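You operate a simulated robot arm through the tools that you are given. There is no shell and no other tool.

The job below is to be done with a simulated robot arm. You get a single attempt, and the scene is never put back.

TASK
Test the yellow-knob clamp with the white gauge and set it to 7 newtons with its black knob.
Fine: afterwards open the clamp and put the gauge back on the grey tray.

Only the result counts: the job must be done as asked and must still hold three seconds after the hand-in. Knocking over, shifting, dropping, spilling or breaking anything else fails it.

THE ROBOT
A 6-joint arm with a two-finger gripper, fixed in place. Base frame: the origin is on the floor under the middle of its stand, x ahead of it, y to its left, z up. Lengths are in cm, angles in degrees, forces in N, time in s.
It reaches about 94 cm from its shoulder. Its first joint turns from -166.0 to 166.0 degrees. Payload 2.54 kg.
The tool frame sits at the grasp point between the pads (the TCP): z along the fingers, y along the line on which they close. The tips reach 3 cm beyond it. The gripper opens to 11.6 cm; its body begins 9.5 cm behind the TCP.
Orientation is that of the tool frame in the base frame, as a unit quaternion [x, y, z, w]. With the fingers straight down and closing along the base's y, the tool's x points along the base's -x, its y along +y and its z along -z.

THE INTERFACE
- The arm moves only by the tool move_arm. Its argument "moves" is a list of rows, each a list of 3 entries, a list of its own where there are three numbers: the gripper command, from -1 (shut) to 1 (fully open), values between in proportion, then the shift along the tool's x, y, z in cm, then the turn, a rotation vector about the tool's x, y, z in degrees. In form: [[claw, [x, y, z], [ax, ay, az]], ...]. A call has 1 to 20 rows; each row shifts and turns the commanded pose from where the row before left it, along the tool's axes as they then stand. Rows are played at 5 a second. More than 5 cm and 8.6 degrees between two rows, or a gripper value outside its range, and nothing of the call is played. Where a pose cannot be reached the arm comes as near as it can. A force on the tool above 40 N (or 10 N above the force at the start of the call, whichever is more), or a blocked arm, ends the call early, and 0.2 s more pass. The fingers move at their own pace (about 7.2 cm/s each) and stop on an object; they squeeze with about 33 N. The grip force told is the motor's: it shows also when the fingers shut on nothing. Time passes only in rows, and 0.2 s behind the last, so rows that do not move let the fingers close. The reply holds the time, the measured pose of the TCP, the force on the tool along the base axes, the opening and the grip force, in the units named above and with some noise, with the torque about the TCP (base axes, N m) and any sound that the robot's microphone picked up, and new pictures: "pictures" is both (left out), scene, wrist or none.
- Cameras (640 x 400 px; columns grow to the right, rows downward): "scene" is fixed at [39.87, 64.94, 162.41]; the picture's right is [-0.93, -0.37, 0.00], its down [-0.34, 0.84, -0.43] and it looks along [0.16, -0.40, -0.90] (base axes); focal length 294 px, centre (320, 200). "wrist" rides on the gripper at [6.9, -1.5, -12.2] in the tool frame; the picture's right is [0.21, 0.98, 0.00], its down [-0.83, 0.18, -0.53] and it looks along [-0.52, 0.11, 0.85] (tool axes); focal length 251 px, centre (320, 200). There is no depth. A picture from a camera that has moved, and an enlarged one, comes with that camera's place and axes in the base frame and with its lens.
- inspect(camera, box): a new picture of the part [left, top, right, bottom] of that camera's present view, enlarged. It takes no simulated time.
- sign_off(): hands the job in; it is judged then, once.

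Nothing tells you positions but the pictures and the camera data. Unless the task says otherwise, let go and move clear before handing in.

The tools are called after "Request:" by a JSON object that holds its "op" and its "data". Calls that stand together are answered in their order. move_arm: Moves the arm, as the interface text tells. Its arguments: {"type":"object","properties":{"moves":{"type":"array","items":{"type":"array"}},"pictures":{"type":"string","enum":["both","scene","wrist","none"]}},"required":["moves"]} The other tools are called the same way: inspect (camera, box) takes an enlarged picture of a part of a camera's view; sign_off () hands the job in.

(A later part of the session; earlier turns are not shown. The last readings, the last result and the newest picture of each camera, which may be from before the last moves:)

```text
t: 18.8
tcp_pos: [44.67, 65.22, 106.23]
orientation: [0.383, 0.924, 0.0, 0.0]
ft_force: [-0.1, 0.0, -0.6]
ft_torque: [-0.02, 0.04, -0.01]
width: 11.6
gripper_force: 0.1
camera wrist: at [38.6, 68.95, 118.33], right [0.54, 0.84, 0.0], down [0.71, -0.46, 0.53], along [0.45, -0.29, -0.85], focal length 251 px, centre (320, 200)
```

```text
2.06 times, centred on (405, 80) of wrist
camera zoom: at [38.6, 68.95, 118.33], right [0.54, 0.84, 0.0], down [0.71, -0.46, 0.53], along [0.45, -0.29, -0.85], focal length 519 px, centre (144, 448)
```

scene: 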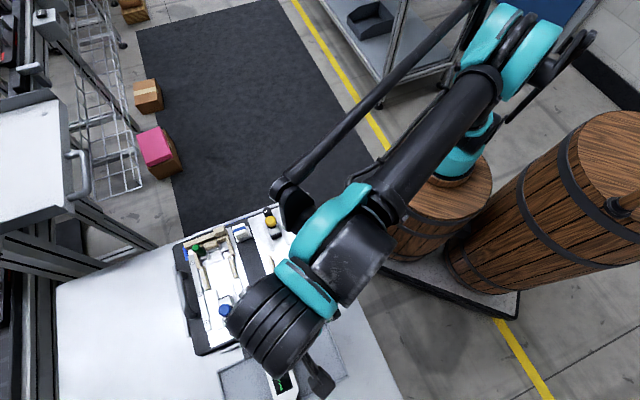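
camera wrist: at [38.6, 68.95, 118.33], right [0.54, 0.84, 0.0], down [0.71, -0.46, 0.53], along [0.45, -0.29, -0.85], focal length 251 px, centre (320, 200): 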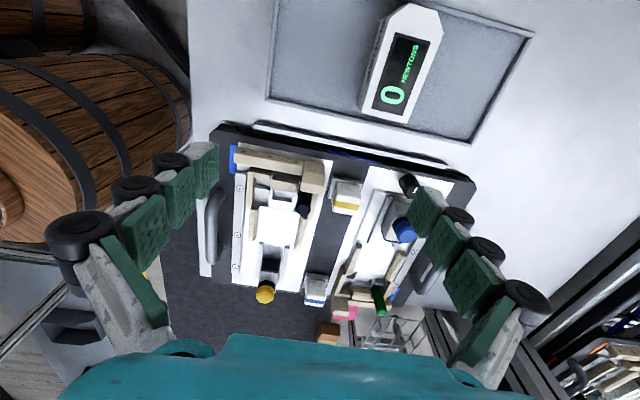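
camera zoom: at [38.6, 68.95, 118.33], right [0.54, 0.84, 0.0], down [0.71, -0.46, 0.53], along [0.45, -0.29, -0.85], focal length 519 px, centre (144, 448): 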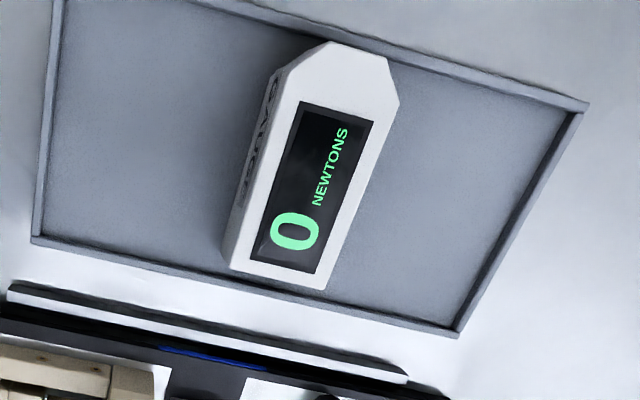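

Request:
{"op": "inspect", "data": {"camera": "wrist", "box": [280, 170, 345, 215]}}

Request:
{"op": "inspect", "data": {"camera": "wrist", "box": [245, 215, 325, 305]}}

```text
8.89 times, centred on (312, 192) of wrist
camera zoom: at [38.6, 68.95, 118.33], right [0.54, 0.84, 0.0], down [0.71, -0.46, 0.53], along [0.45, -0.29, -0.85], focal length 2235 px, centre (387, 267)
```

zoom: 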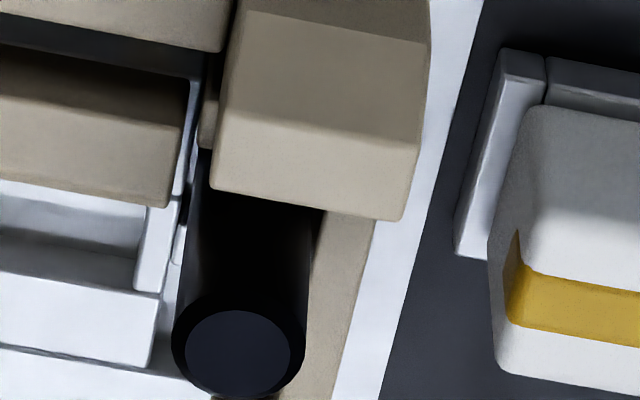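

```text
4.44 times, centred on (285, 260) of wrist
camera zoom: at [38.6, 68.95, 118.33], right [0.54, 0.84, 0.0], down [0.71, -0.46, 0.53], along [0.45, -0.29, -0.85], focal length 1118 px, centre (476, -67)
```

zoom: 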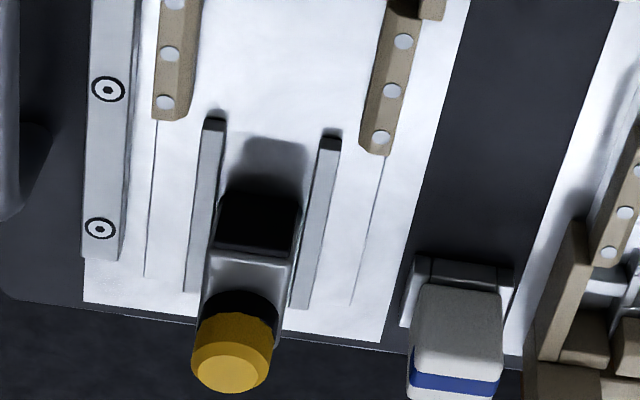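

The gauge is centred near U 21.0, V 84.2, with its top at about z 90.8. I'll position over it and come down in stages.

Request:
{"op": "move_arm", "data": {"moves": [[1, [2.65, 3.25, 0], [0, 0, 0]], [1, [2.65, 3.25, 0], [0, 0, 0]], [1, [0, 0, 4], [0, 0, 0]], [1, [0, 0, 4], [0, 0, 0]], [1, [0, 0, 2.5], [0, 0, 0]], [1, [0, 0, 0], [0, 0, 0]]]}}

```text
t: 20.2
tcp_pos: [45.6, 73.28, 95.66]
orientation: [0.382, 0.924, 0.0, 0.0]
ft_force: [0.8, -0.3, 0.3]
ft_torque: [-0.01, 0.02, -0.01]
width: 11.6
gripper_force: 0.1
camera wrist: at [39.63, 77.14, 107.79], right [0.54, 0.84, 0.0], down [0.71, -0.46, 0.53], along [0.45, -0.29, -0.85], focal length 251 px, centre (320, 200)
```

scene: 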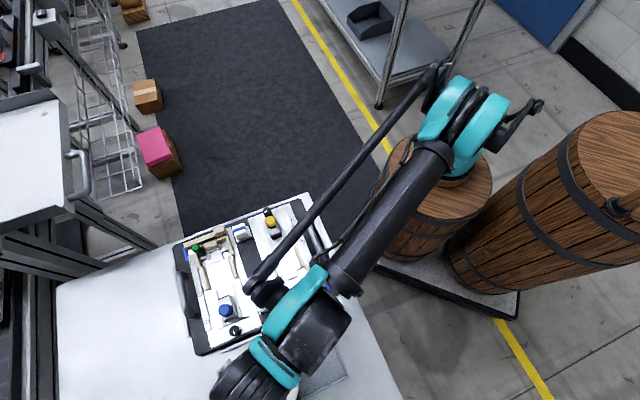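
wrist: 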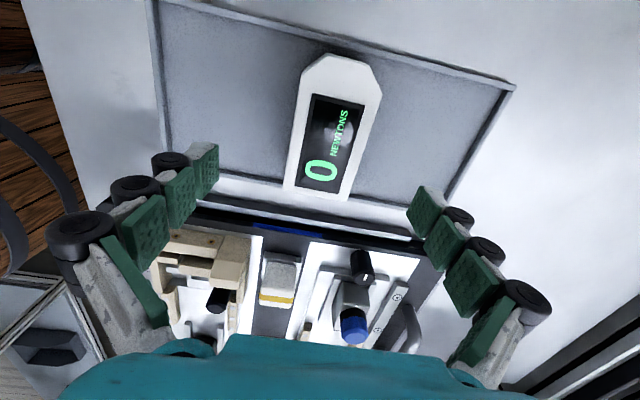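

Request:
{"op": "move_arm", "data": {"moves": [[1, [0, 0.1, 2], [0, 0, 0]], [1, [0, 0, 1.9], [0, 0, 0]], [1, [0, 0, 0], [0, 0, 0]]], "pictures": "wrist"}}

Request:
{"op": "inspect", "data": {"camera": "wrist", "box": [150, 40, 490, 270]}}

```text
t: 21.0
tcp_pos: [45.8, 73.43, 91.68]
orientation: [0.383, 0.924, 0.001, 0.0]
ft_force: [0.3, -0.3, 0.0]
ft_torque: [-0.02, 0.0, 0.03]
width: 11.59
gripper_force: 0.1
camera wrist: at [39.76, 77.35, 103.86], right [0.54, 0.84, 0.0], down [0.71, -0.46, 0.53], along [0.45, -0.29, -0.85], focal length 251 px, centre (320, 200)
```

wrist: 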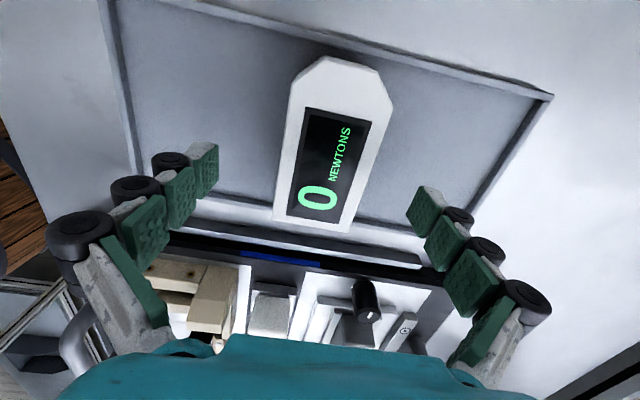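

```text
1.74 times, centred on (320, 155) of wrist
camera zoom: at [39.76, 77.35, 103.86], right [0.54, 0.84, 0.0], down [0.71, -0.46, 0.53], along [0.45, -0.29, -0.85], focal length 437 px, centre (320, 278)
```

zoom: 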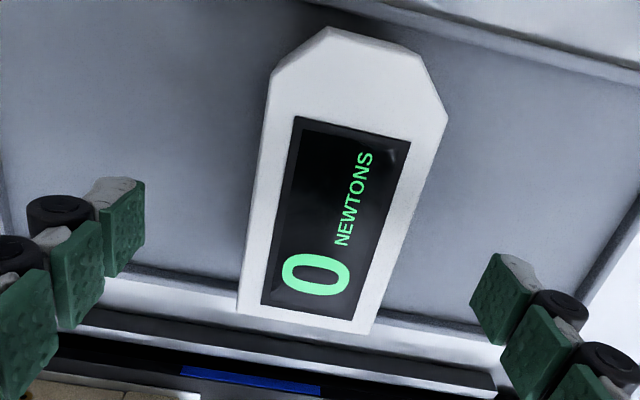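

Request:
{"op": "move_arm", "data": {"moves": [[1, [1.1, -0.1, 0], [0, 0, 0]], [1, [0, 0, 0], [0, 0, 0]], [0.1, [0, 0, 0], [0, 0, 0]], [0.1, [0, 0, 0], [0, 0, 0]]], "pictures": "wrist"}}

Request:
{"op": "inspect", "data": {"camera": "wrist", "box": [200, 50, 440, 250]}}

```text
t: 22.0
tcp_pos: [45.02, 74.31, 91.6]
orientation: [0.383, 0.924, 0.001, 0.0]
ft_force: [-0.3, -0.6, -0.5]
ft_torque: [0.0, 0.0, 0.0]
width: 6.36
gripper_force: 0.0
camera wrist: at [39.02, 78.07, 103.81], right [0.54, 0.84, 0.0], down [0.71, -0.46, 0.53], along [0.45, -0.29, -0.85], focal length 251 px, centre (320, 200)
```

wrist: 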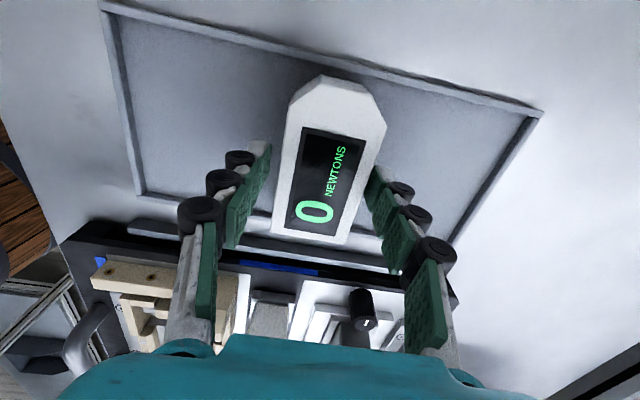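

```text
2.00 times, centred on (320, 150) of wrist
camera zoom: at [39.02, 78.07, 103.81], right [0.54, 0.84, 0.0], down [0.71, -0.46, 0.53], along [0.45, -0.29, -0.85], focal length 503 px, centre (320, 300)
```

zoom: 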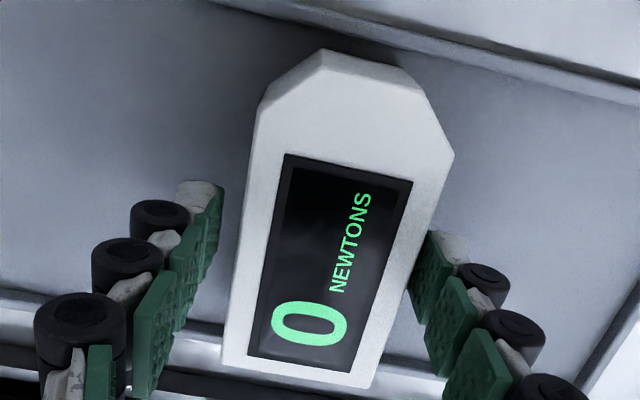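

Request:
{"op": "move_arm", "data": {"moves": [[-0.1, [0, 0, 0], [0, 0, 0]], [-0.2, [0, 0, 0], [0, 0, 0]], [-1, [0, 0, 0], [0, 0, 0]], [-1, [0, 0, 0], [0, 0, 0]], [-1, [0, 0, 0], [0, 0, 0]]], "pictures": "wrist"}}

```text
t: 23.2
tcp_pos: [44.97, 74.23, 91.7]
orientation: [0.383, 0.924, 0.001, 0.0]
ft_force: [1.4, 2.3, 4.7]
ft_torque: [0.03, 0.0, 0.0]
width: 5.31
gripper_force: 32.4
camera wrist: at [39.02, 78.06, 103.82], right [0.54, 0.84, 0.0], down [0.71, -0.46, 0.53], along [0.45, -0.29, -0.85], focal length 251 px, centre (320, 200)
```

wrist: 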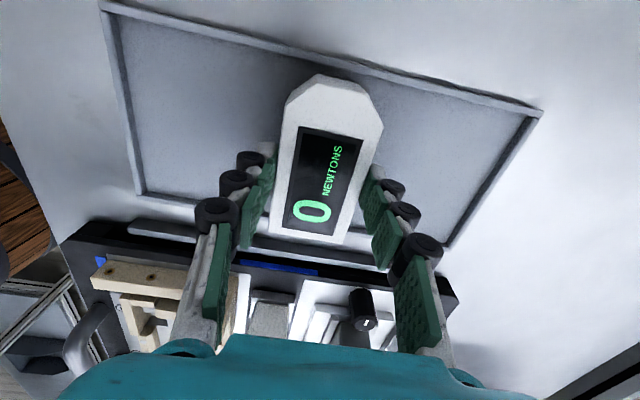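

The gauge is gripped at width 5.31. I'll lift it to carry height and check the hold.

Request:
{"op": "move_arm", "data": {"moves": [[-1, [0, 0, -1], [0, 0, 0]], [-1, [0, 0, -3], [0, 0, 0]], [-1, [0, 0, -4], [0, 0, 0]], [-1, [0, 0, -4], [0, 0, 0]], [-1, [0, 0, 0], [0, 0, 0]]], "pictures": "wrist"}}

Request:
{"op": "inspect", "data": {"camera": "wrist", "box": [200, 50, 440, 250]}}

```text
t: 24.4
tcp_pos: [45.26, 73.99, 103.94]
orientation: [0.382, 0.924, 0.001, 0.0]
ft_force: [0.0, 0.9, -1.6]
ft_torque: [0.02, -0.03, 0.03]
width: 5.32
gripper_force: 32.9
camera wrist: at [39.23, 77.85, 116.14], right [0.54, 0.84, 0.0], down [0.71, -0.46, 0.53], along [0.45, -0.29, -0.85], focal length 251 px, centre (320, 200)
```

wrist: 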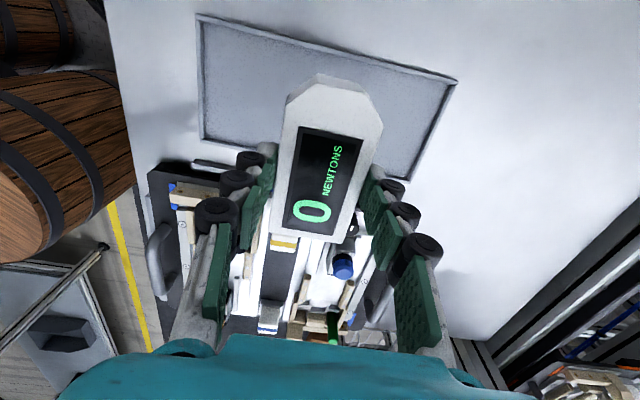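

```text
2.00 times, centred on (320, 150) of wrist
camera zoom: at [39.23, 77.85, 116.14], right [0.54, 0.84, 0.0], down [0.71, -0.46, 0.53], along [0.45, -0.29, -0.85], focal length 503 px, centre (320, 300)
```

zoom: 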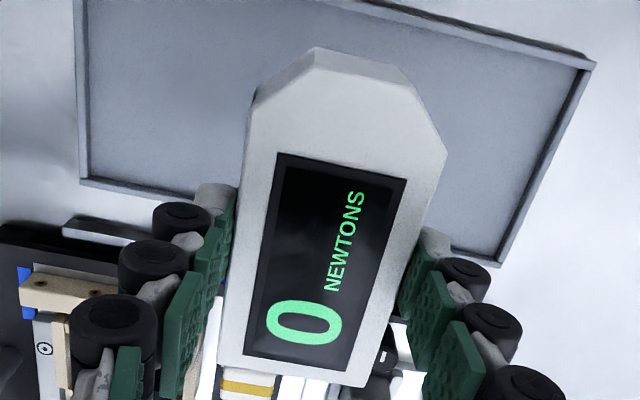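

The gauge is firmly held and weighs about 2 N; it spans −4.0 to +5.7 cm along the tool's x. I'll carry it high to the seat at U −1.2, V 74.8.

Request:
{"op": "move_arm", "data": {"moves": [[-1, [-3.6, -1.58, 0], [0, 0, 0]], [-1, [-3.6, -1.58, 0], [0, 0, 0]], [-1, [-3.6, -1.58, 0], [0, 0, 0]], [-1, [-3.6, -1.58, 0], [0, 0, 0]], [-1, [-3.6, -1.58, 0], [0, 0, 0]], [-1, [-3.5, -1.6, 0], [0, 0, 0]], [-1, [0, 0, 0], [0, 0, 0]], [-1, [0, 0, 0], [0, 0, 0]]]}}

Request:
{"op": "inspect", "data": {"camera": "wrist", "box": [180, 50, 460, 330]}}

Request:
{"op": "inspect", "data": {"camera": "scene", "box": [220, 190, 350, 320]}}

```text
t: 26.2
tcp_pos: [53.67, 52.25, 103.33]
orientation: [0.383, 0.924, 0.001, 0.0]
ft_force: [0.5, 0.6, -1.9]
ft_torque: [-0.03, 0.01, 0.01]
width: 5.31
gripper_force: 32.8
camera wrist: at [47.55, 56.0, 115.47], right [0.54, 0.84, 0.0], down [0.71, -0.46, 0.53], along [0.45, -0.29, -0.85], focal length 251 px, centre (320, 200)
```

scene: 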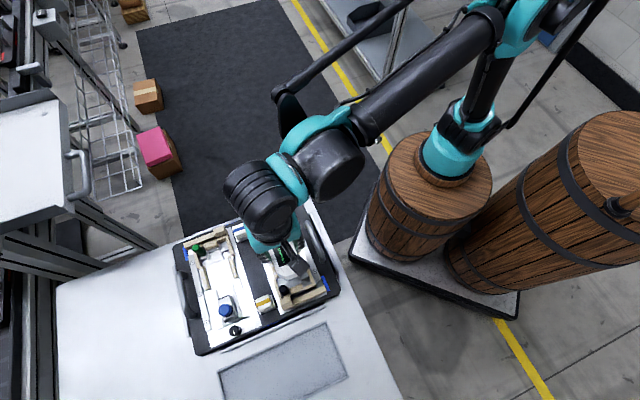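
wrist: 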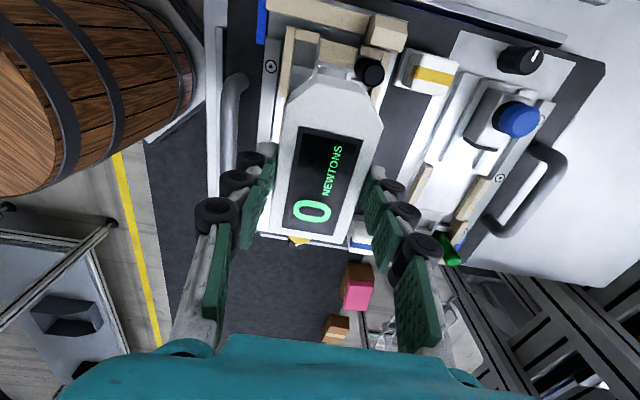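

```text
1.43 times, centred on (320, 190) of wrist
camera zoom: at [47.55, 56.0, 115.47], right [0.54, 0.84, 0.0], down [0.71, -0.46, 0.53], along [0.45, -0.29, -0.85], focal length 359 px, centre (320, 214)
```

zoom: 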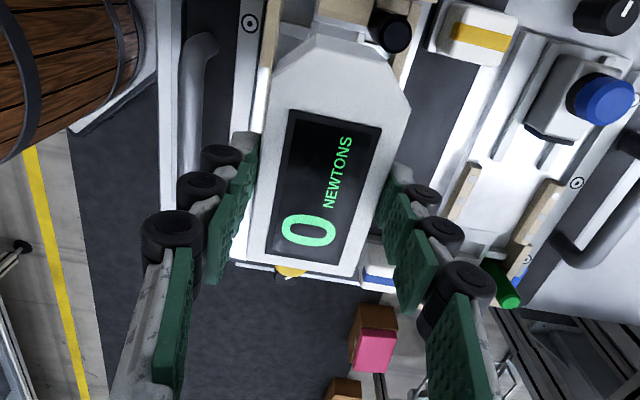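

```text
3.08 times, centred on (285, 255) of scene
camera zoom: at [39.87, 64.94, 162.41], right [-0.93, -0.37, 0.0], down [-0.34, 0.84, -0.43], along [0.16, -0.4, -0.9], focal length 905 px, centre (428, 31)
```

zoom: 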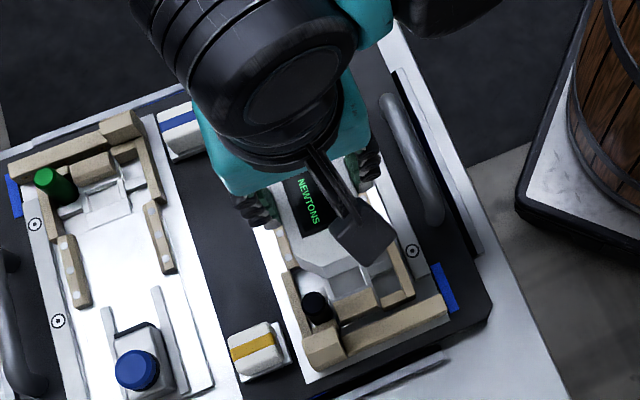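

Request:
{"op": "move_arm", "data": {"moves": [[-1, [-0.2, -0.05, 3], [0, 0, 0]], [-1, [0, 0, 3], [0, 0, 0]], [-1, [0, 0, 0], [0, 0, 0]], [-1, [0, 0, 0], [0, 0, 0]]], "pictures": "wrist"}}

Request:
{"op": "inspect", "data": {"camera": "wrist", "box": [230, 0, 410, 130]}}

Request:
{"op": "inspect", "data": {"camera": "wrist", "box": [220, 130, 420, 290]}}

Request:
{"op": "inspect", "data": {"camera": "scene", "box": [250, 220, 330, 310]}}

```text
t: 27.2
tcp_pos: [53.73, 52.08, 97.35]
orientation: [0.383, 0.924, 0.001, 0.001]
ft_force: [-0.3, 0.4, -2.0]
ft_torque: [0.03, 0.0, 0.02]
width: 5.31
gripper_force: 32.6
camera wrist: at [47.67, 55.83, 109.6], right [0.54, 0.84, 0.0], down [0.71, -0.46, 0.53], along [0.45, -0.29, -0.85], focal length 251 px, centre (320, 200)
```

wrist: 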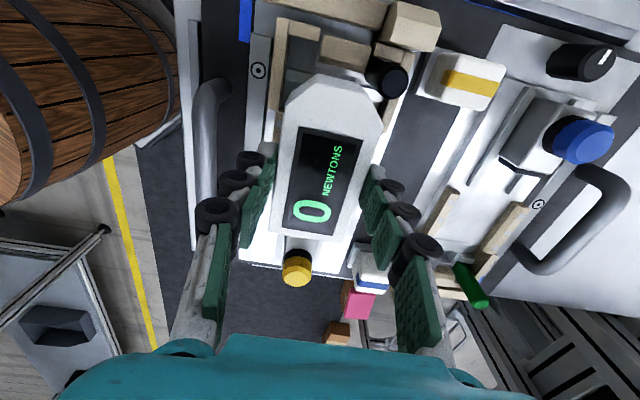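

```text
3.08 times, centred on (320, 65) of wrist
camera zoom: at [47.67, 55.83, 109.6], right [0.54, 0.84, 0.0], down [0.71, -0.46, 0.53], along [0.45, -0.29, -0.85], focal length 774 px, centre (320, 615)
```

zoom: 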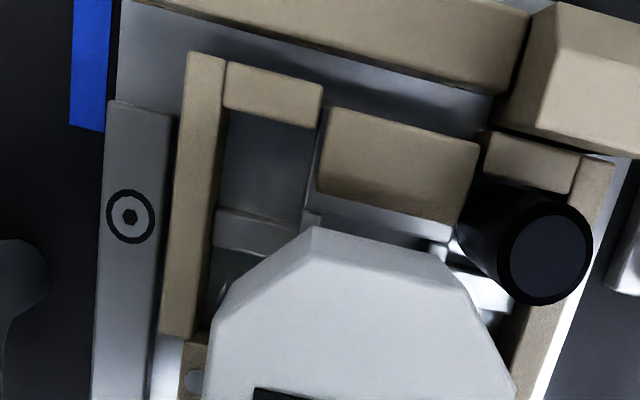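

```text
2.50 times, centred on (320, 210) of wrist
camera zoom: at [47.67, 55.83, 109.6], right [0.54, 0.84, 0.0], down [0.71, -0.46, 0.53], along [0.45, -0.29, -0.85], focal length 629 px, centre (320, 175)
```

zoom: 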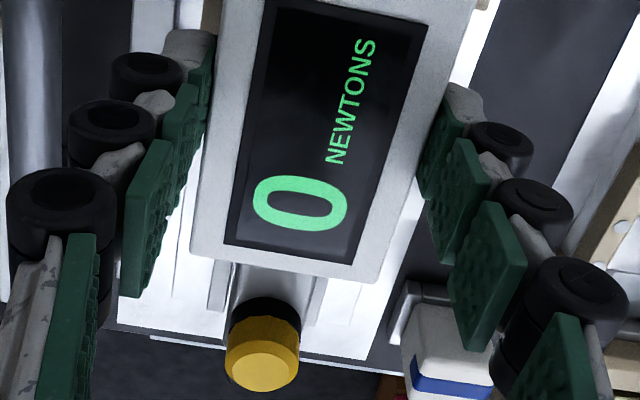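

```text
4.44 times, centred on (290, 265) of scene
camera zoom: at [39.87, 64.94, 162.41], right [-0.93, -0.37, 0.0], down [-0.34, 0.84, -0.43], along [0.16, -0.4, -0.9], focal length 1307 px, centre (453, -89)
```

zoom: 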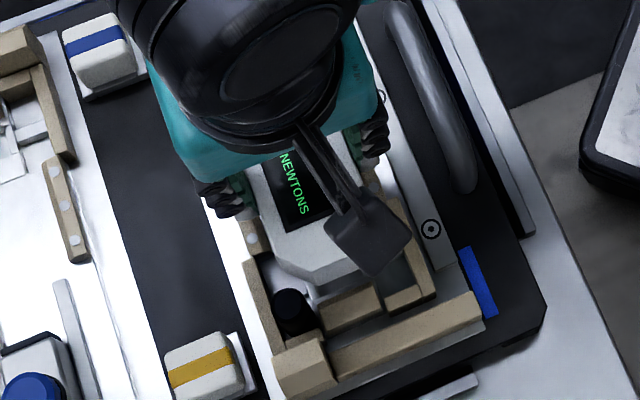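

Relative to the nest, the gauge sits about 0.2 cm too far to −V, so I'll shift it slightly. Then I'll lower it in small steps and watch the force.

Request:
{"op": "move_arm", "data": {"moves": [[-1, [-0.03, 0.18, 0.8], [0, 0, 0]], [-1, [0, 0, 0.8], [0, 0, 0]], [-1, [0, 0, 0], [0, 0, 0]], [-1, [0, 0, 0], [0, 0, 0]]], "pictures": "wrist"}}

Request:
{"op": "inspect", "data": {"camera": "wrist", "box": [240, 10, 400, 130]}}

Request:
{"op": "inspect", "data": {"camera": "scene", "box": [265, 250, 315, 300]}}

```text
t: 28.2
tcp_pos: [53.89, 52.41, 95.84]
orientation: [0.383, 0.924, 0.0, 0.0]
ft_force: [0.1, -0.4, -1.7]
ft_torque: [-0.01, -0.03, -0.01]
width: 5.33
gripper_force: 32.9
camera wrist: at [47.81, 56.14, 108.07], right [0.54, 0.84, 0.0], down [0.71, -0.46, 0.53], along [0.45, -0.29, -0.85], focal length 251 px, centre (320, 200)
```

wrist: 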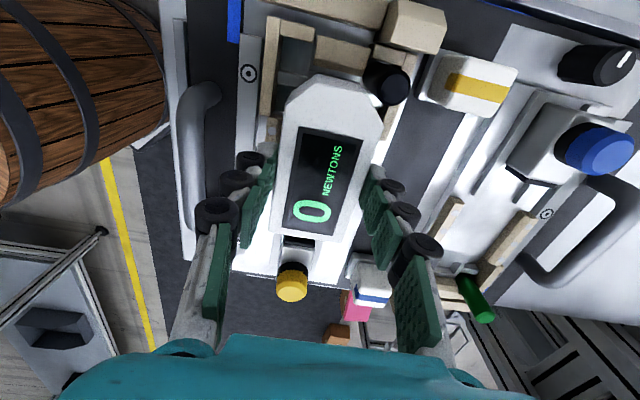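

```text
3.33 times, centred on (320, 70) of wrist
camera zoom: at [47.81, 56.14, 108.07], right [0.54, 0.84, 0.0], down [0.71, -0.46, 0.53], along [0.45, -0.29, -0.85], focal length 838 px, centre (320, 633)
```

zoom: 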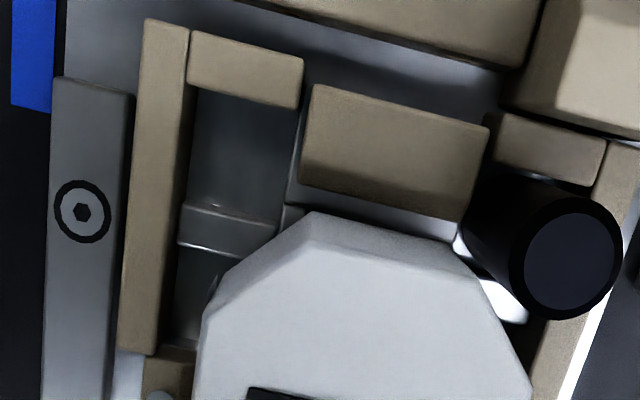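

```text
8.00 times, centred on (290, 275) of scene
camera zoom: at [39.87, 64.94, 162.41], right [-0.93, -0.37, 0.0], down [-0.34, 0.84, -0.43], along [0.16, -0.4, -0.9], focal length 2353 px, centre (560, -400)
```

zoom: 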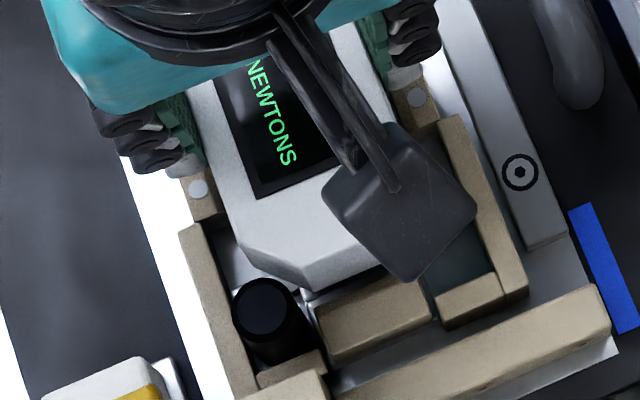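

Request:
{"op": "move_arm", "data": {"moves": [[-1, [0, 0, 0], [0, 0, 0]]], "pictures": "none"}}

Request:
{"op": "move_arm", "data": {"moves": [[-1, [0, 0, 0], [0, 0, 0]]], "pictures": "none"}}

Request:
{"op": "move_arm", "data": {"moves": [[-1, [0, 0, 0], [0, 0, 0]]], "pictures": "wrist"}}

```text
t: 28.6
tcp_pos: [53.75, 52.28, 95.94]
orientation: [0.383, 0.924, 0.001, 0.0]
ft_force: [0.7, 0.6, -2.8]
ft_torque: [-0.01, 0.01, -0.04]
width: 5.31
gripper_force: 33.0
```

```text
t: 29.0
tcp_pos: [53.89, 52.27, 95.91]
orientation: [0.383, 0.924, 0.001, 0.0]
ft_force: [-0.7, -0.2, -1.9]
ft_torque: [0.0, 0.02, -0.02]
width: 5.29
gripper_force: 33.0
```

```text
t: 29.4
tcp_pos: [53.93, 52.24, 95.94]
orientation: [0.383, 0.924, 0.001, 0.0]
ft_force: [0.6, 0.2, -1.3]
ft_torque: [0.01, 0.0, 0.01]
width: 5.31
gripper_force: 33.2
camera wrist: at [47.81, 56.14, 108.08], right [0.54, 0.84, 0.0], down [0.71, -0.46, 0.53], along [0.45, -0.29, -0.85], focal length 251 px, centre (320, 200)
```

wrist: 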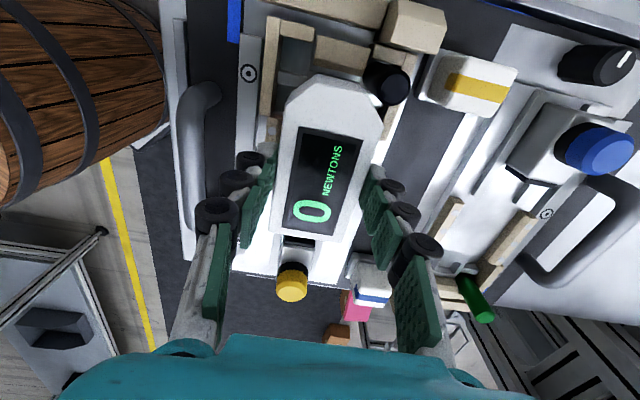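

Request:
{"op": "move_arm", "data": {"moves": [[-1, [-0.16, -0.07, 0], [0, 0, 0]], [-1, [0, 0, 0.4], [0, 0, 0]], [-1, [0, 0, 0.4], [0, 0, 0]], [-1, [0, 0, 0], [0, 0, 0]], [-1, [0, 0, 0], [0, 0, 0]]], "pictures": "wrist"}}

Request:
{"op": "inspect", "data": {"camera": "wrist", "box": [220, 90, 420, 270]}}

Request:
{"op": "inspect", "data": {"camera": "scene", "box": [265, 250, 315, 300]}}

```text
t: 30.6
tcp_pos: [53.83, 52.1, 95.2]
orientation: [0.383, 0.924, 0.001, 0.0]
ft_force: [-0.4, 0.1, -2.6]
ft_torque: [-0.01, 0.0, -0.02]
width: 5.34
gripper_force: 33.5
camera wrist: at [47.81, 55.93, 107.3], right [0.54, 0.84, 0.0], down [0.71, -0.46, 0.53], along [0.45, -0.29, -0.85], focal length 251 px, centre (320, 200)
```

wrist: 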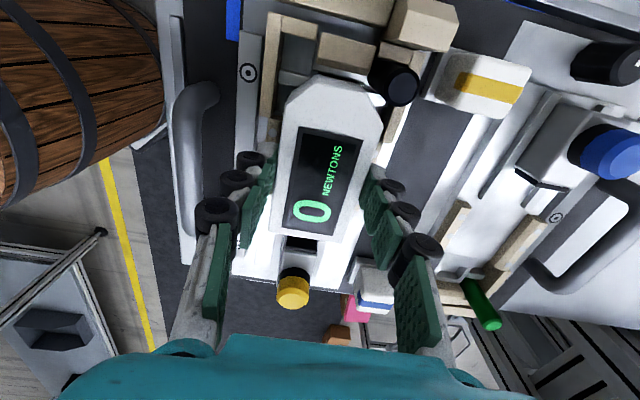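

```text
2.22 times, centred on (320, 180) of wrist
camera zoom: at [47.81, 55.93, 107.3], right [0.54, 0.84, 0.0], down [0.71, -0.46, 0.53], along [0.45, -0.29, -0.85], focal length 559 px, centre (320, 244)
```

zoom: 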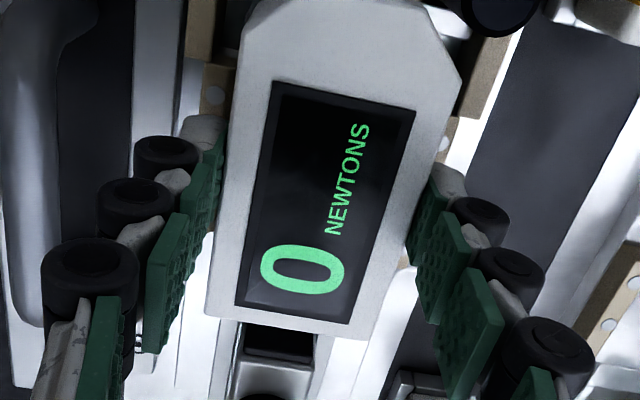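

```text
8.00 times, centred on (290, 275) of scene
camera zoom: at [39.87, 64.94, 162.41], right [-0.93, -0.37, 0.0], down [-0.34, 0.84, -0.43], along [0.16, -0.4, -0.9], focal length 2353 px, centre (560, -400)
```

zoom: 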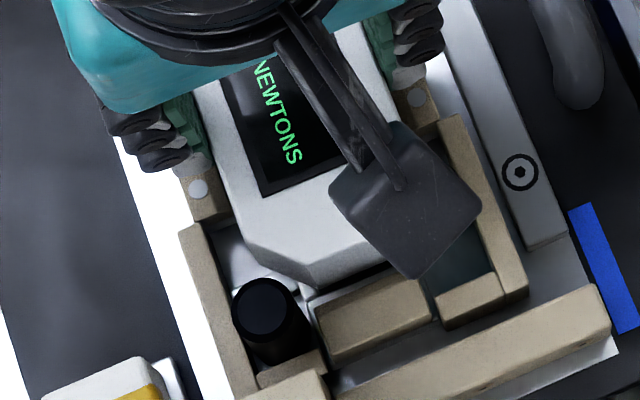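

No contact so far and everything is aligned. I'll keep lowering in small steps.

Request:
{"op": "move_arm", "data": {"moves": [[-1, [0, 0, 0.3], [0, 0, 0]], [-1, [0, 0, 0.3], [0, 0, 0]], [-1, [0, 0, 0], [0, 0, 0]]], "pictures": "none"}}

Request:
{"op": "move_arm", "data": {"moves": [[-1, [0, 0, 0.2], [0, 0, 0]], [-1, [0, 0, 0.1], [0, 0, 0]], [-1, [0, 0, 0], [0, 0, 0]]], "pictures": "wrist"}}

```text
t: 31.4
tcp_pos: [53.97, 52.18, 94.48]
orientation: [0.382, 0.924, 0.001, 0.0]
ft_force: [1.5, 2.5, 15.7]
ft_torque: [-0.02, 0.34, -0.07]
width: 5.33
gripper_force: 33.1
```

```text
t: 32.2
tcp_pos: [54.03, 52.06, 94.25]
orientation: [0.382, 0.924, 0.001, 0.0]
ft_force: [3.3, 3.9, 27.1]
ft_torque: [0.16, -0.19, -0.03]
width: 5.32
gripper_force: 33.3
camera wrist: at [47.87, 55.87, 106.48], right [0.54, 0.84, 0.0], down [0.71, -0.46, 0.53], along [0.45, -0.29, -0.84], focal length 251 px, centre (320, 200)
```

wrist: 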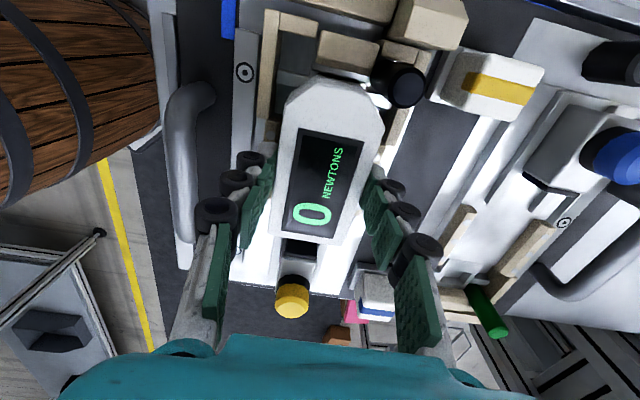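

Request:
{"op": "inspect", "data": {"camera": "wrist", "box": [220, 90, 420, 270]}}

Request:
{"op": "inspect", "data": {"camera": "wrist", "box": [255, 20, 405, 130]}}

Request:
{"op": "inspect", "data": {"camera": "scene", "box": [265, 250, 315, 300]}}

Request:
{"op": "inspect", "data": {"camera": "wrist", "box": [250, 220, 370, 310]}}

```text
2.22 times, centred on (320, 180) of wrist
camera zoom: at [47.87, 55.87, 106.48], right [0.54, 0.84, 0.0], down [0.71, -0.46, 0.53], along [0.45, -0.29, -0.84], focal length 559 px, centre (320, 244)
```

zoom: 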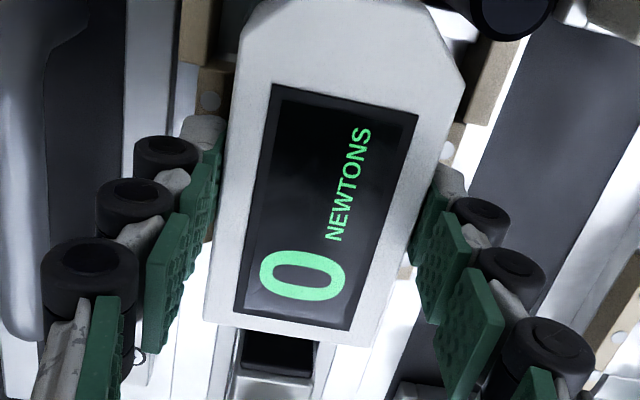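

```text
3.64 times, centred on (330, 75) of wrist
camera zoom: at [47.87, 55.87, 106.48], right [0.54, 0.84, 0.0], down [0.71, -0.46, 0.53], along [0.45, -0.29, -0.84], focal length 914 px, centre (284, 654)
```

zoom: 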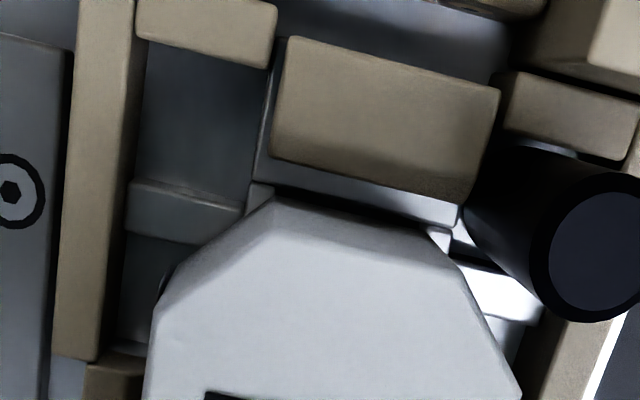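

```text
8.00 times, centred on (290, 275) of scene
camera zoom: at [39.87, 64.94, 162.41], right [-0.93, -0.37, 0.0], down [-0.34, 0.84, -0.43], along [0.16, -0.4, -0.9], focal length 2353 px, centre (560, -400)
```

zoom: 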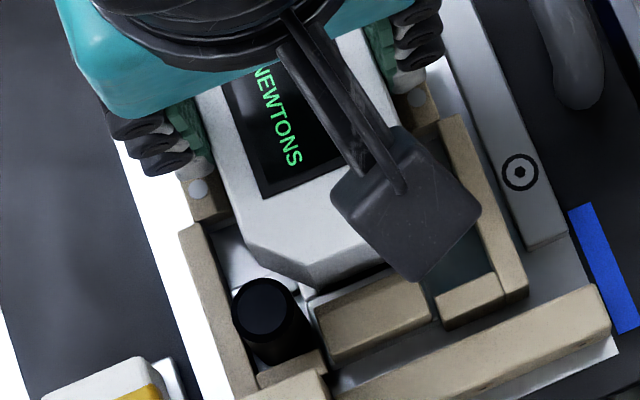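

```text
4.44 times, centred on (310, 265) of wrist
camera zoom: at [47.87, 55.87, 106.48], right [0.54, 0.84, 0.0], down [0.71, -0.46, 0.53], along [0.45, -0.29, -0.84], focal length 1118 px, centre (364, -89)
```

zoom: 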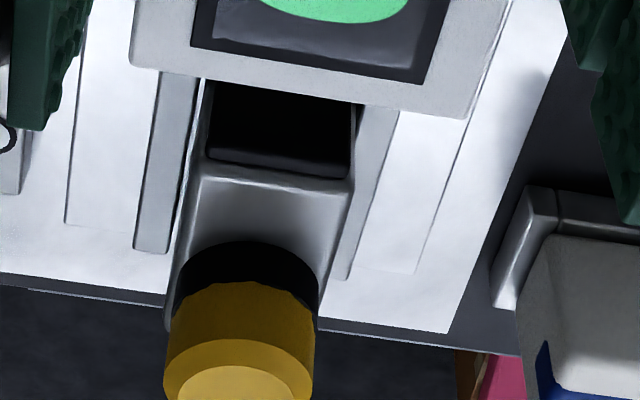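

There is firm contact at about TCP z 94.4, with the load balanced under the hand. I'll ease off the pressure and then release the gauge gently by opening only a little.

Request:
{"op": "move_arm", "data": {"moves": [[-1, [0.05, 0, -0.2], [0, 0, 0]], [-1, [0, 0, 0], [0, 0, 0]], [-1, [0, 0, 0], [0, 0, 0]]], "pictures": "none"}}

```text
t: 33.0
tcp_pos: [53.93, 52.15, 94.44]
orientation: [0.383, 0.924, 0.001, 0.001]
ft_force: [-0.6, 0.8, -1.4]
ft_torque: [0.0, 0.0, -0.02]
width: 5.28
gripper_force: 32.5
```

Request:
{"op": "move_arm", "data": {"moves": [[-0.05, [0, 0, 0], [0, 0, 0]], [0.0, [0, 0, 0], [0, 0, 0]], [0.15, [0, 0, 0], [0, 0, 0]], [0.15, [0, 0, 0], [0, 0, 0]]], "pictures": "wrist"}}

Request:
{"op": "inspect", "data": {"camera": "wrist", "box": [220, 40, 420, 270]}}

```text
t: 34.0
tcp_pos: [53.87, 52.07, 94.5]
orientation: [0.383, 0.924, 0.001, 0.0]
ft_force: [0.1, -0.2, 0.9]
ft_torque: [0.0, -0.01, -0.03]
width: 6.64
gripper_force: 0.1
camera wrist: at [47.88, 55.89, 106.63], right [0.54, 0.84, 0.0], down [0.71, -0.46, 0.53], along [0.45, -0.29, -0.85], focal length 251 px, centre (320, 200)
```

wrist: 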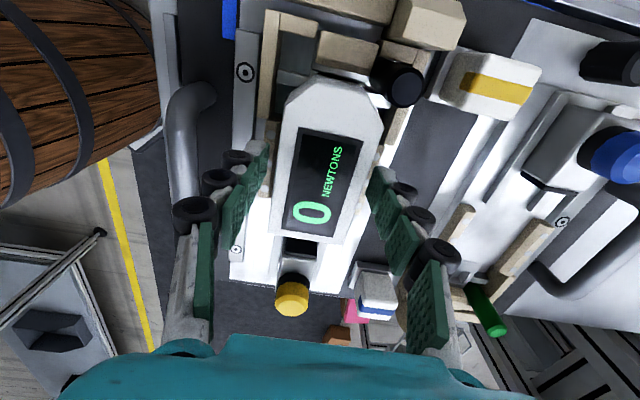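

```text
1.74 times, centred on (320, 155) of wrist
camera zoom: at [47.88, 55.89, 106.63], right [0.54, 0.84, 0.0], down [0.71, -0.46, 0.53], along [0.45, -0.29, -0.85], focal length 437 px, centre (320, 278)
```

zoom: 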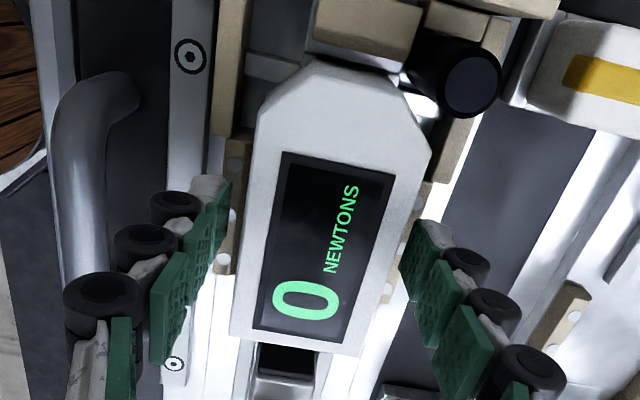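

The gauge is released and sitting between the rails. I'll retreat upward and check how it is seated.

Request:
{"op": "move_arm", "data": {"moves": [[0.2, [0, 0, -3], [0, 0, 0]], [0.2, [0, 0, -4], [0, 0, 0]], [0.6, [0, 0, -4], [0, 0, 0]], [1, [0, 0, 0], [0, 0, 0]]]}}

Request:
{"op": "inspect", "data": {"camera": "wrist", "box": [240, 20, 400, 260]}}

Request:
{"op": "inspect", "data": {"camera": "scene", "box": [250, 210, 330, 310]}}

```text
t: 35.0
tcp_pos: [54.18, 51.94, 105.33]
orientation: [0.383, 0.924, 0.001, 0.0]
ft_force: [0.4, -0.4, 0.5]
ft_torque: [0.0, -0.02, -0.01]
width: 11.6
gripper_force: 0.0
camera wrist: at [48.26, 55.74, 117.52], right [0.54, 0.84, 0.0], down [0.71, -0.46, 0.53], along [0.45, -0.29, -0.85], focal length 251 px, centre (320, 200)
```

scene: 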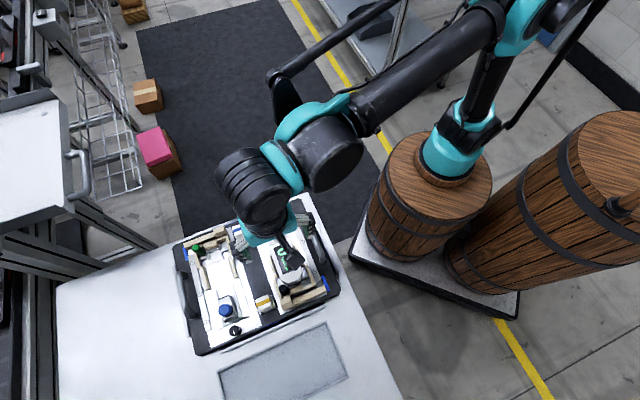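
wrist: 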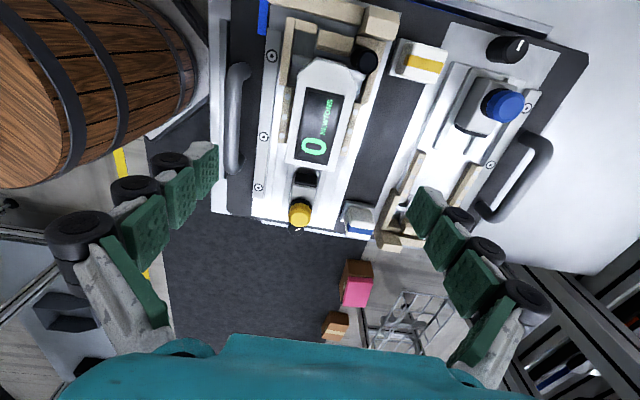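

```text
1.67 times, centred on (320, 140) of wrist
camera zoom: at [48.26, 55.74, 117.52], right [0.54, 0.84, 0.0], down [0.71, -0.46, 0.53], along [0.45, -0.29, -0.85], focal length 419 px, centre (320, 300)
```

zoom: 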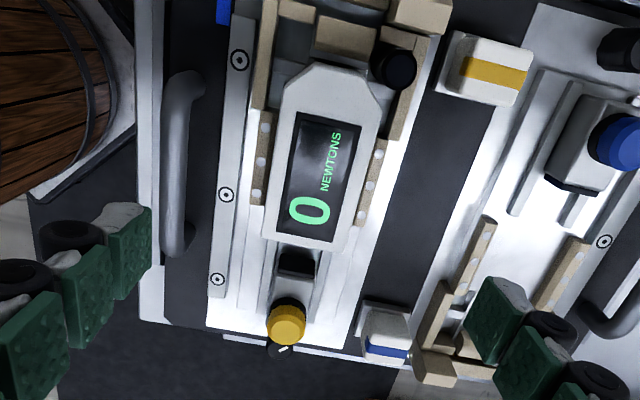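

```text
4.00 times, centred on (290, 260) of scene
camera zoom: at [39.87, 64.94, 162.41], right [-0.93, -0.37, 0.0], down [-0.34, 0.84, -0.43], along [0.16, -0.4, -0.9], focal length 1176 px, centre (440, -40)
```

zoom: 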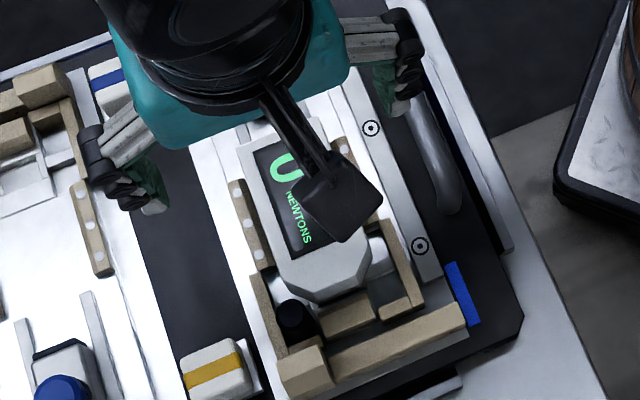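

Request:
{"op": "move_arm", "data": {"moves": [[1, [-4.3, 0.6, 0], [0, 0, 0]], [1, [-4.3, 0.6, 0], [0, 0, 0]], [1, [0, 0, 0], [0, 7.5, 0]], [1, [0, 0, 0], [0, 7.5, 0]], [1, [0, 0, 0], [0, 7.5, 0]], [1, [0, 0, 0], [0, 7.5, 0]], [1, [0, 0, 0], [0, 7.5, 0]], [1, [0, 0, 0], [0, 7.5, 0]], [1, [0, 0, 0], [0, 7.5, 0]], [1, [0, 0, 0], [0, 0, 0]]]}}

Request:
{"op": "inspect", "data": {"camera": "wrist", "box": [240, 80, 400, 300]}}

Request:
{"op": "inspect", "data": {"camera": "wrist", "box": [260, 150, 370, 240]}}

Request:
{"op": "inspect", "data": {"camera": "scene", "box": [260, 230, 320, 300]}}

```text
t: 37.2
tcp_pos: [60.83, 46.81, 105.43]
orientation: [0.342, 0.829, 0.169, -0.409]
ft_force: [0.3, -0.2, -0.3]
ft_torque: [-0.01, -0.01, 0.04]
width: 11.6
gripper_force: 0.0
camera wrist: at [63.51, 41.96, 118.26], right [0.6, 0.78, 0.17], down [0.78, -0.53, -0.33], along [-0.17, 0.33, -0.93], focal length 251 px, centre (320, 200)
```

scene: 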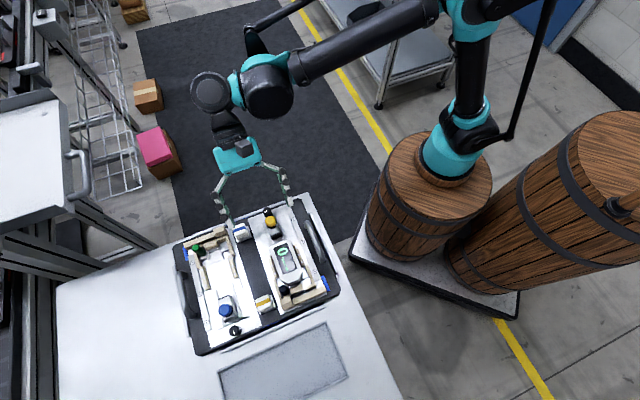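
wrist: 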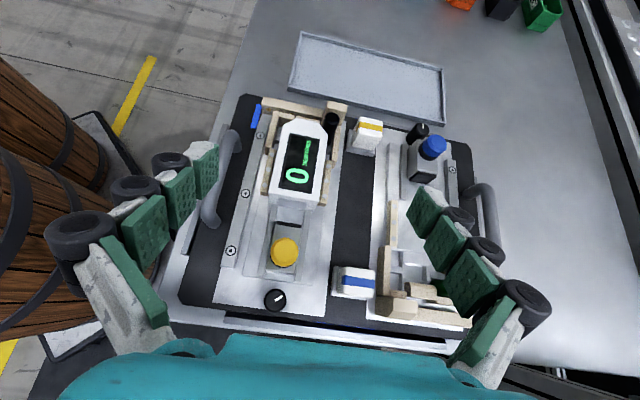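

```text
1.82 times, centred on (320, 190) of wrist
camera zoom: at [63.51, 41.96, 118.26], right [0.6, 0.78, 0.17], down [0.78, -0.53, -0.33], along [-0.17, 0.33, -0.93], focal length 457 px, centre (320, 218)
```

zoom: 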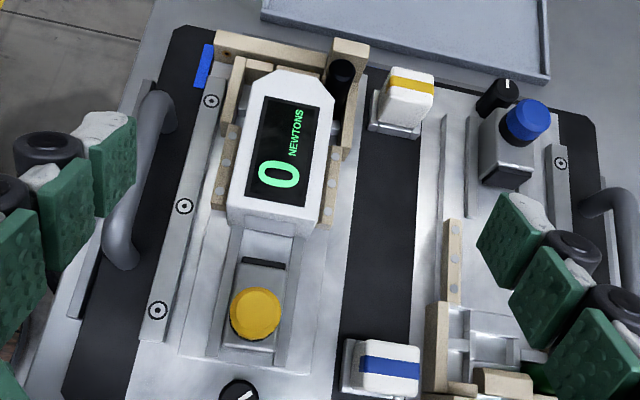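

```text
4.44 times, centred on (315, 195) of wrist
camera zoom: at [63.51, 41.96, 118.26], right [0.6, 0.78, 0.17], down [0.78, -0.53, -0.33], along [-0.17, 0.33, -0.93], focal length 1118 px, centre (342, 222)
```

zoom: 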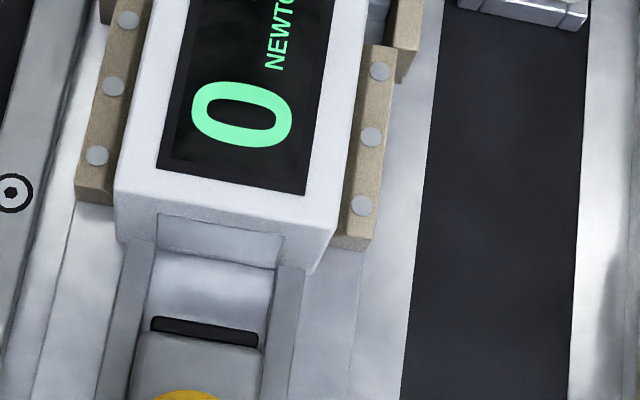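

```text
5.71 times, centred on (290, 265) of scene
camera zoom: at [39.87, 64.94, 162.41], right [-0.93, -0.37, 0.0], down [-0.34, 0.84, -0.43], along [0.16, -0.4, -0.9], focal length 1680 px, centre (491, -171)
```

zoom: 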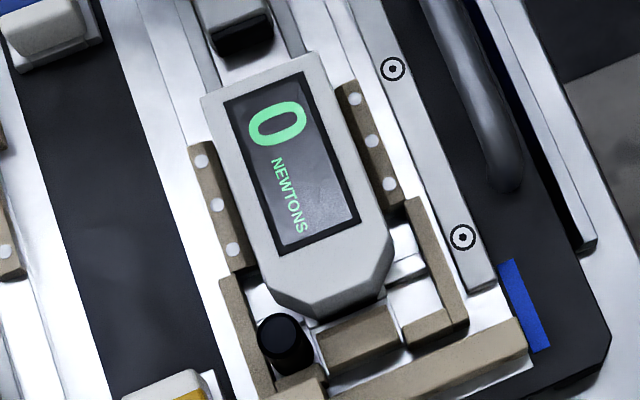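

This view shows the gauge between the dotted rails, with its rear end right at the ends of the grey slider rails. I'll zoom in to see whether it lies flat or on those rails.

Request:
{"op": "inspect", "data": {"camera": "wrist", "box": [280, 180, 330, 220]}}

Request:
{"op": "inspect", "data": {"camera": "wrist", "box": [255, 210, 325, 310]}}

Request:
{"op": "inspect", "data": {"camera": "scene", "box": [270, 265, 310, 295]}}

Request:
{"op": "inspect", "data": {"camera": "scene", "box": [255, 205, 305, 255]}}

```text
10.00 times, centred on (305, 200) of wrist
camera zoom: at [63.51, 41.96, 118.26], right [0.6, 0.78, 0.17], down [0.78, -0.53, -0.33], along [-0.17, 0.33, -0.93], focal length 2514 px, centre (470, 200)
```

zoom: 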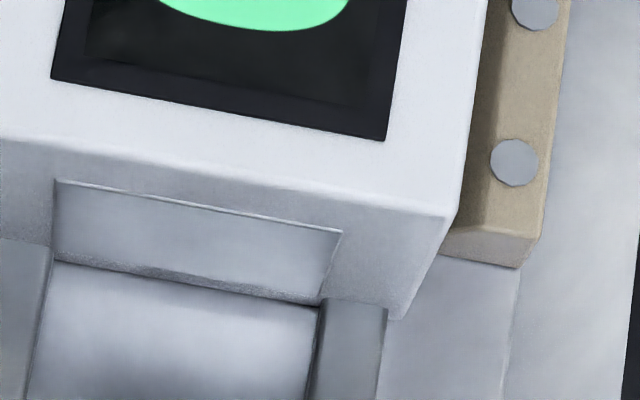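

```text
4.00 times, centred on (290, 260) of wrist
camera zoom: at [63.51, 41.96, 118.26], right [0.6, 0.78, 0.17], down [0.78, -0.53, -0.33], along [-0.17, 0.33, -0.93], focal length 1006 px, centre (440, -40)
```

zoom: 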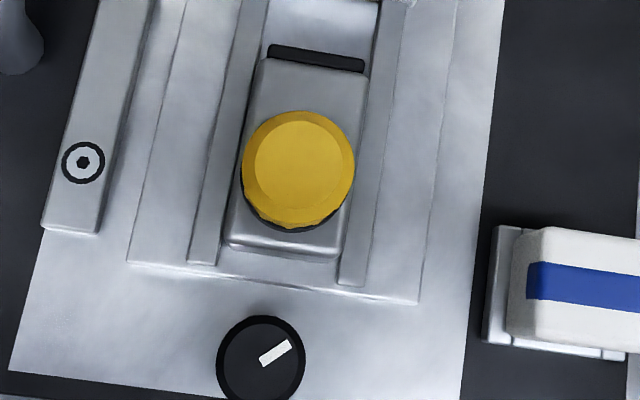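

```text
13.33 times, centred on (290, 280) of scene
camera zoom: at [39.87, 64.94, 162.41], right [-0.93, -0.37, 0.0], down [-0.34, 0.84, -0.43], along [0.16, -0.4, -0.9], focal length 3921 px, centre (720, -867)
```

zoom: 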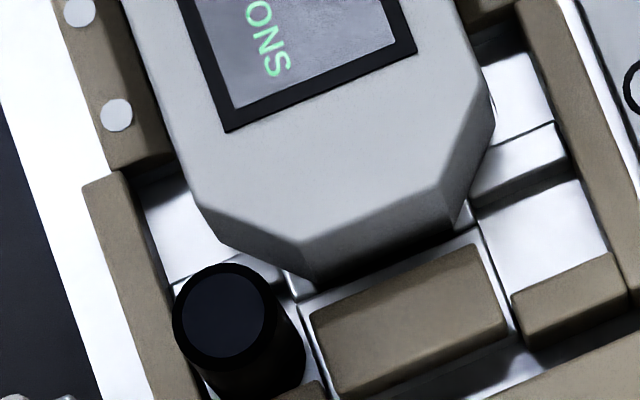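

```text
8.00 times, centred on (280, 230) of scene
camera zoom: at [39.87, 64.94, 162.41], right [-0.93, -0.37, 0.0], down [-0.34, 0.84, -0.43], along [0.16, -0.4, -0.9], focal length 2353 px, centre (640, -40)
```

zoom: 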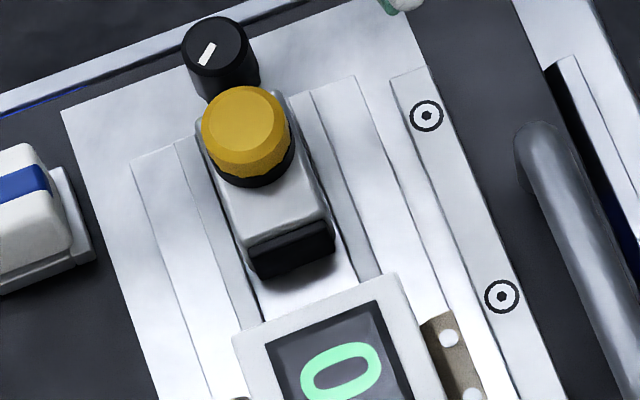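

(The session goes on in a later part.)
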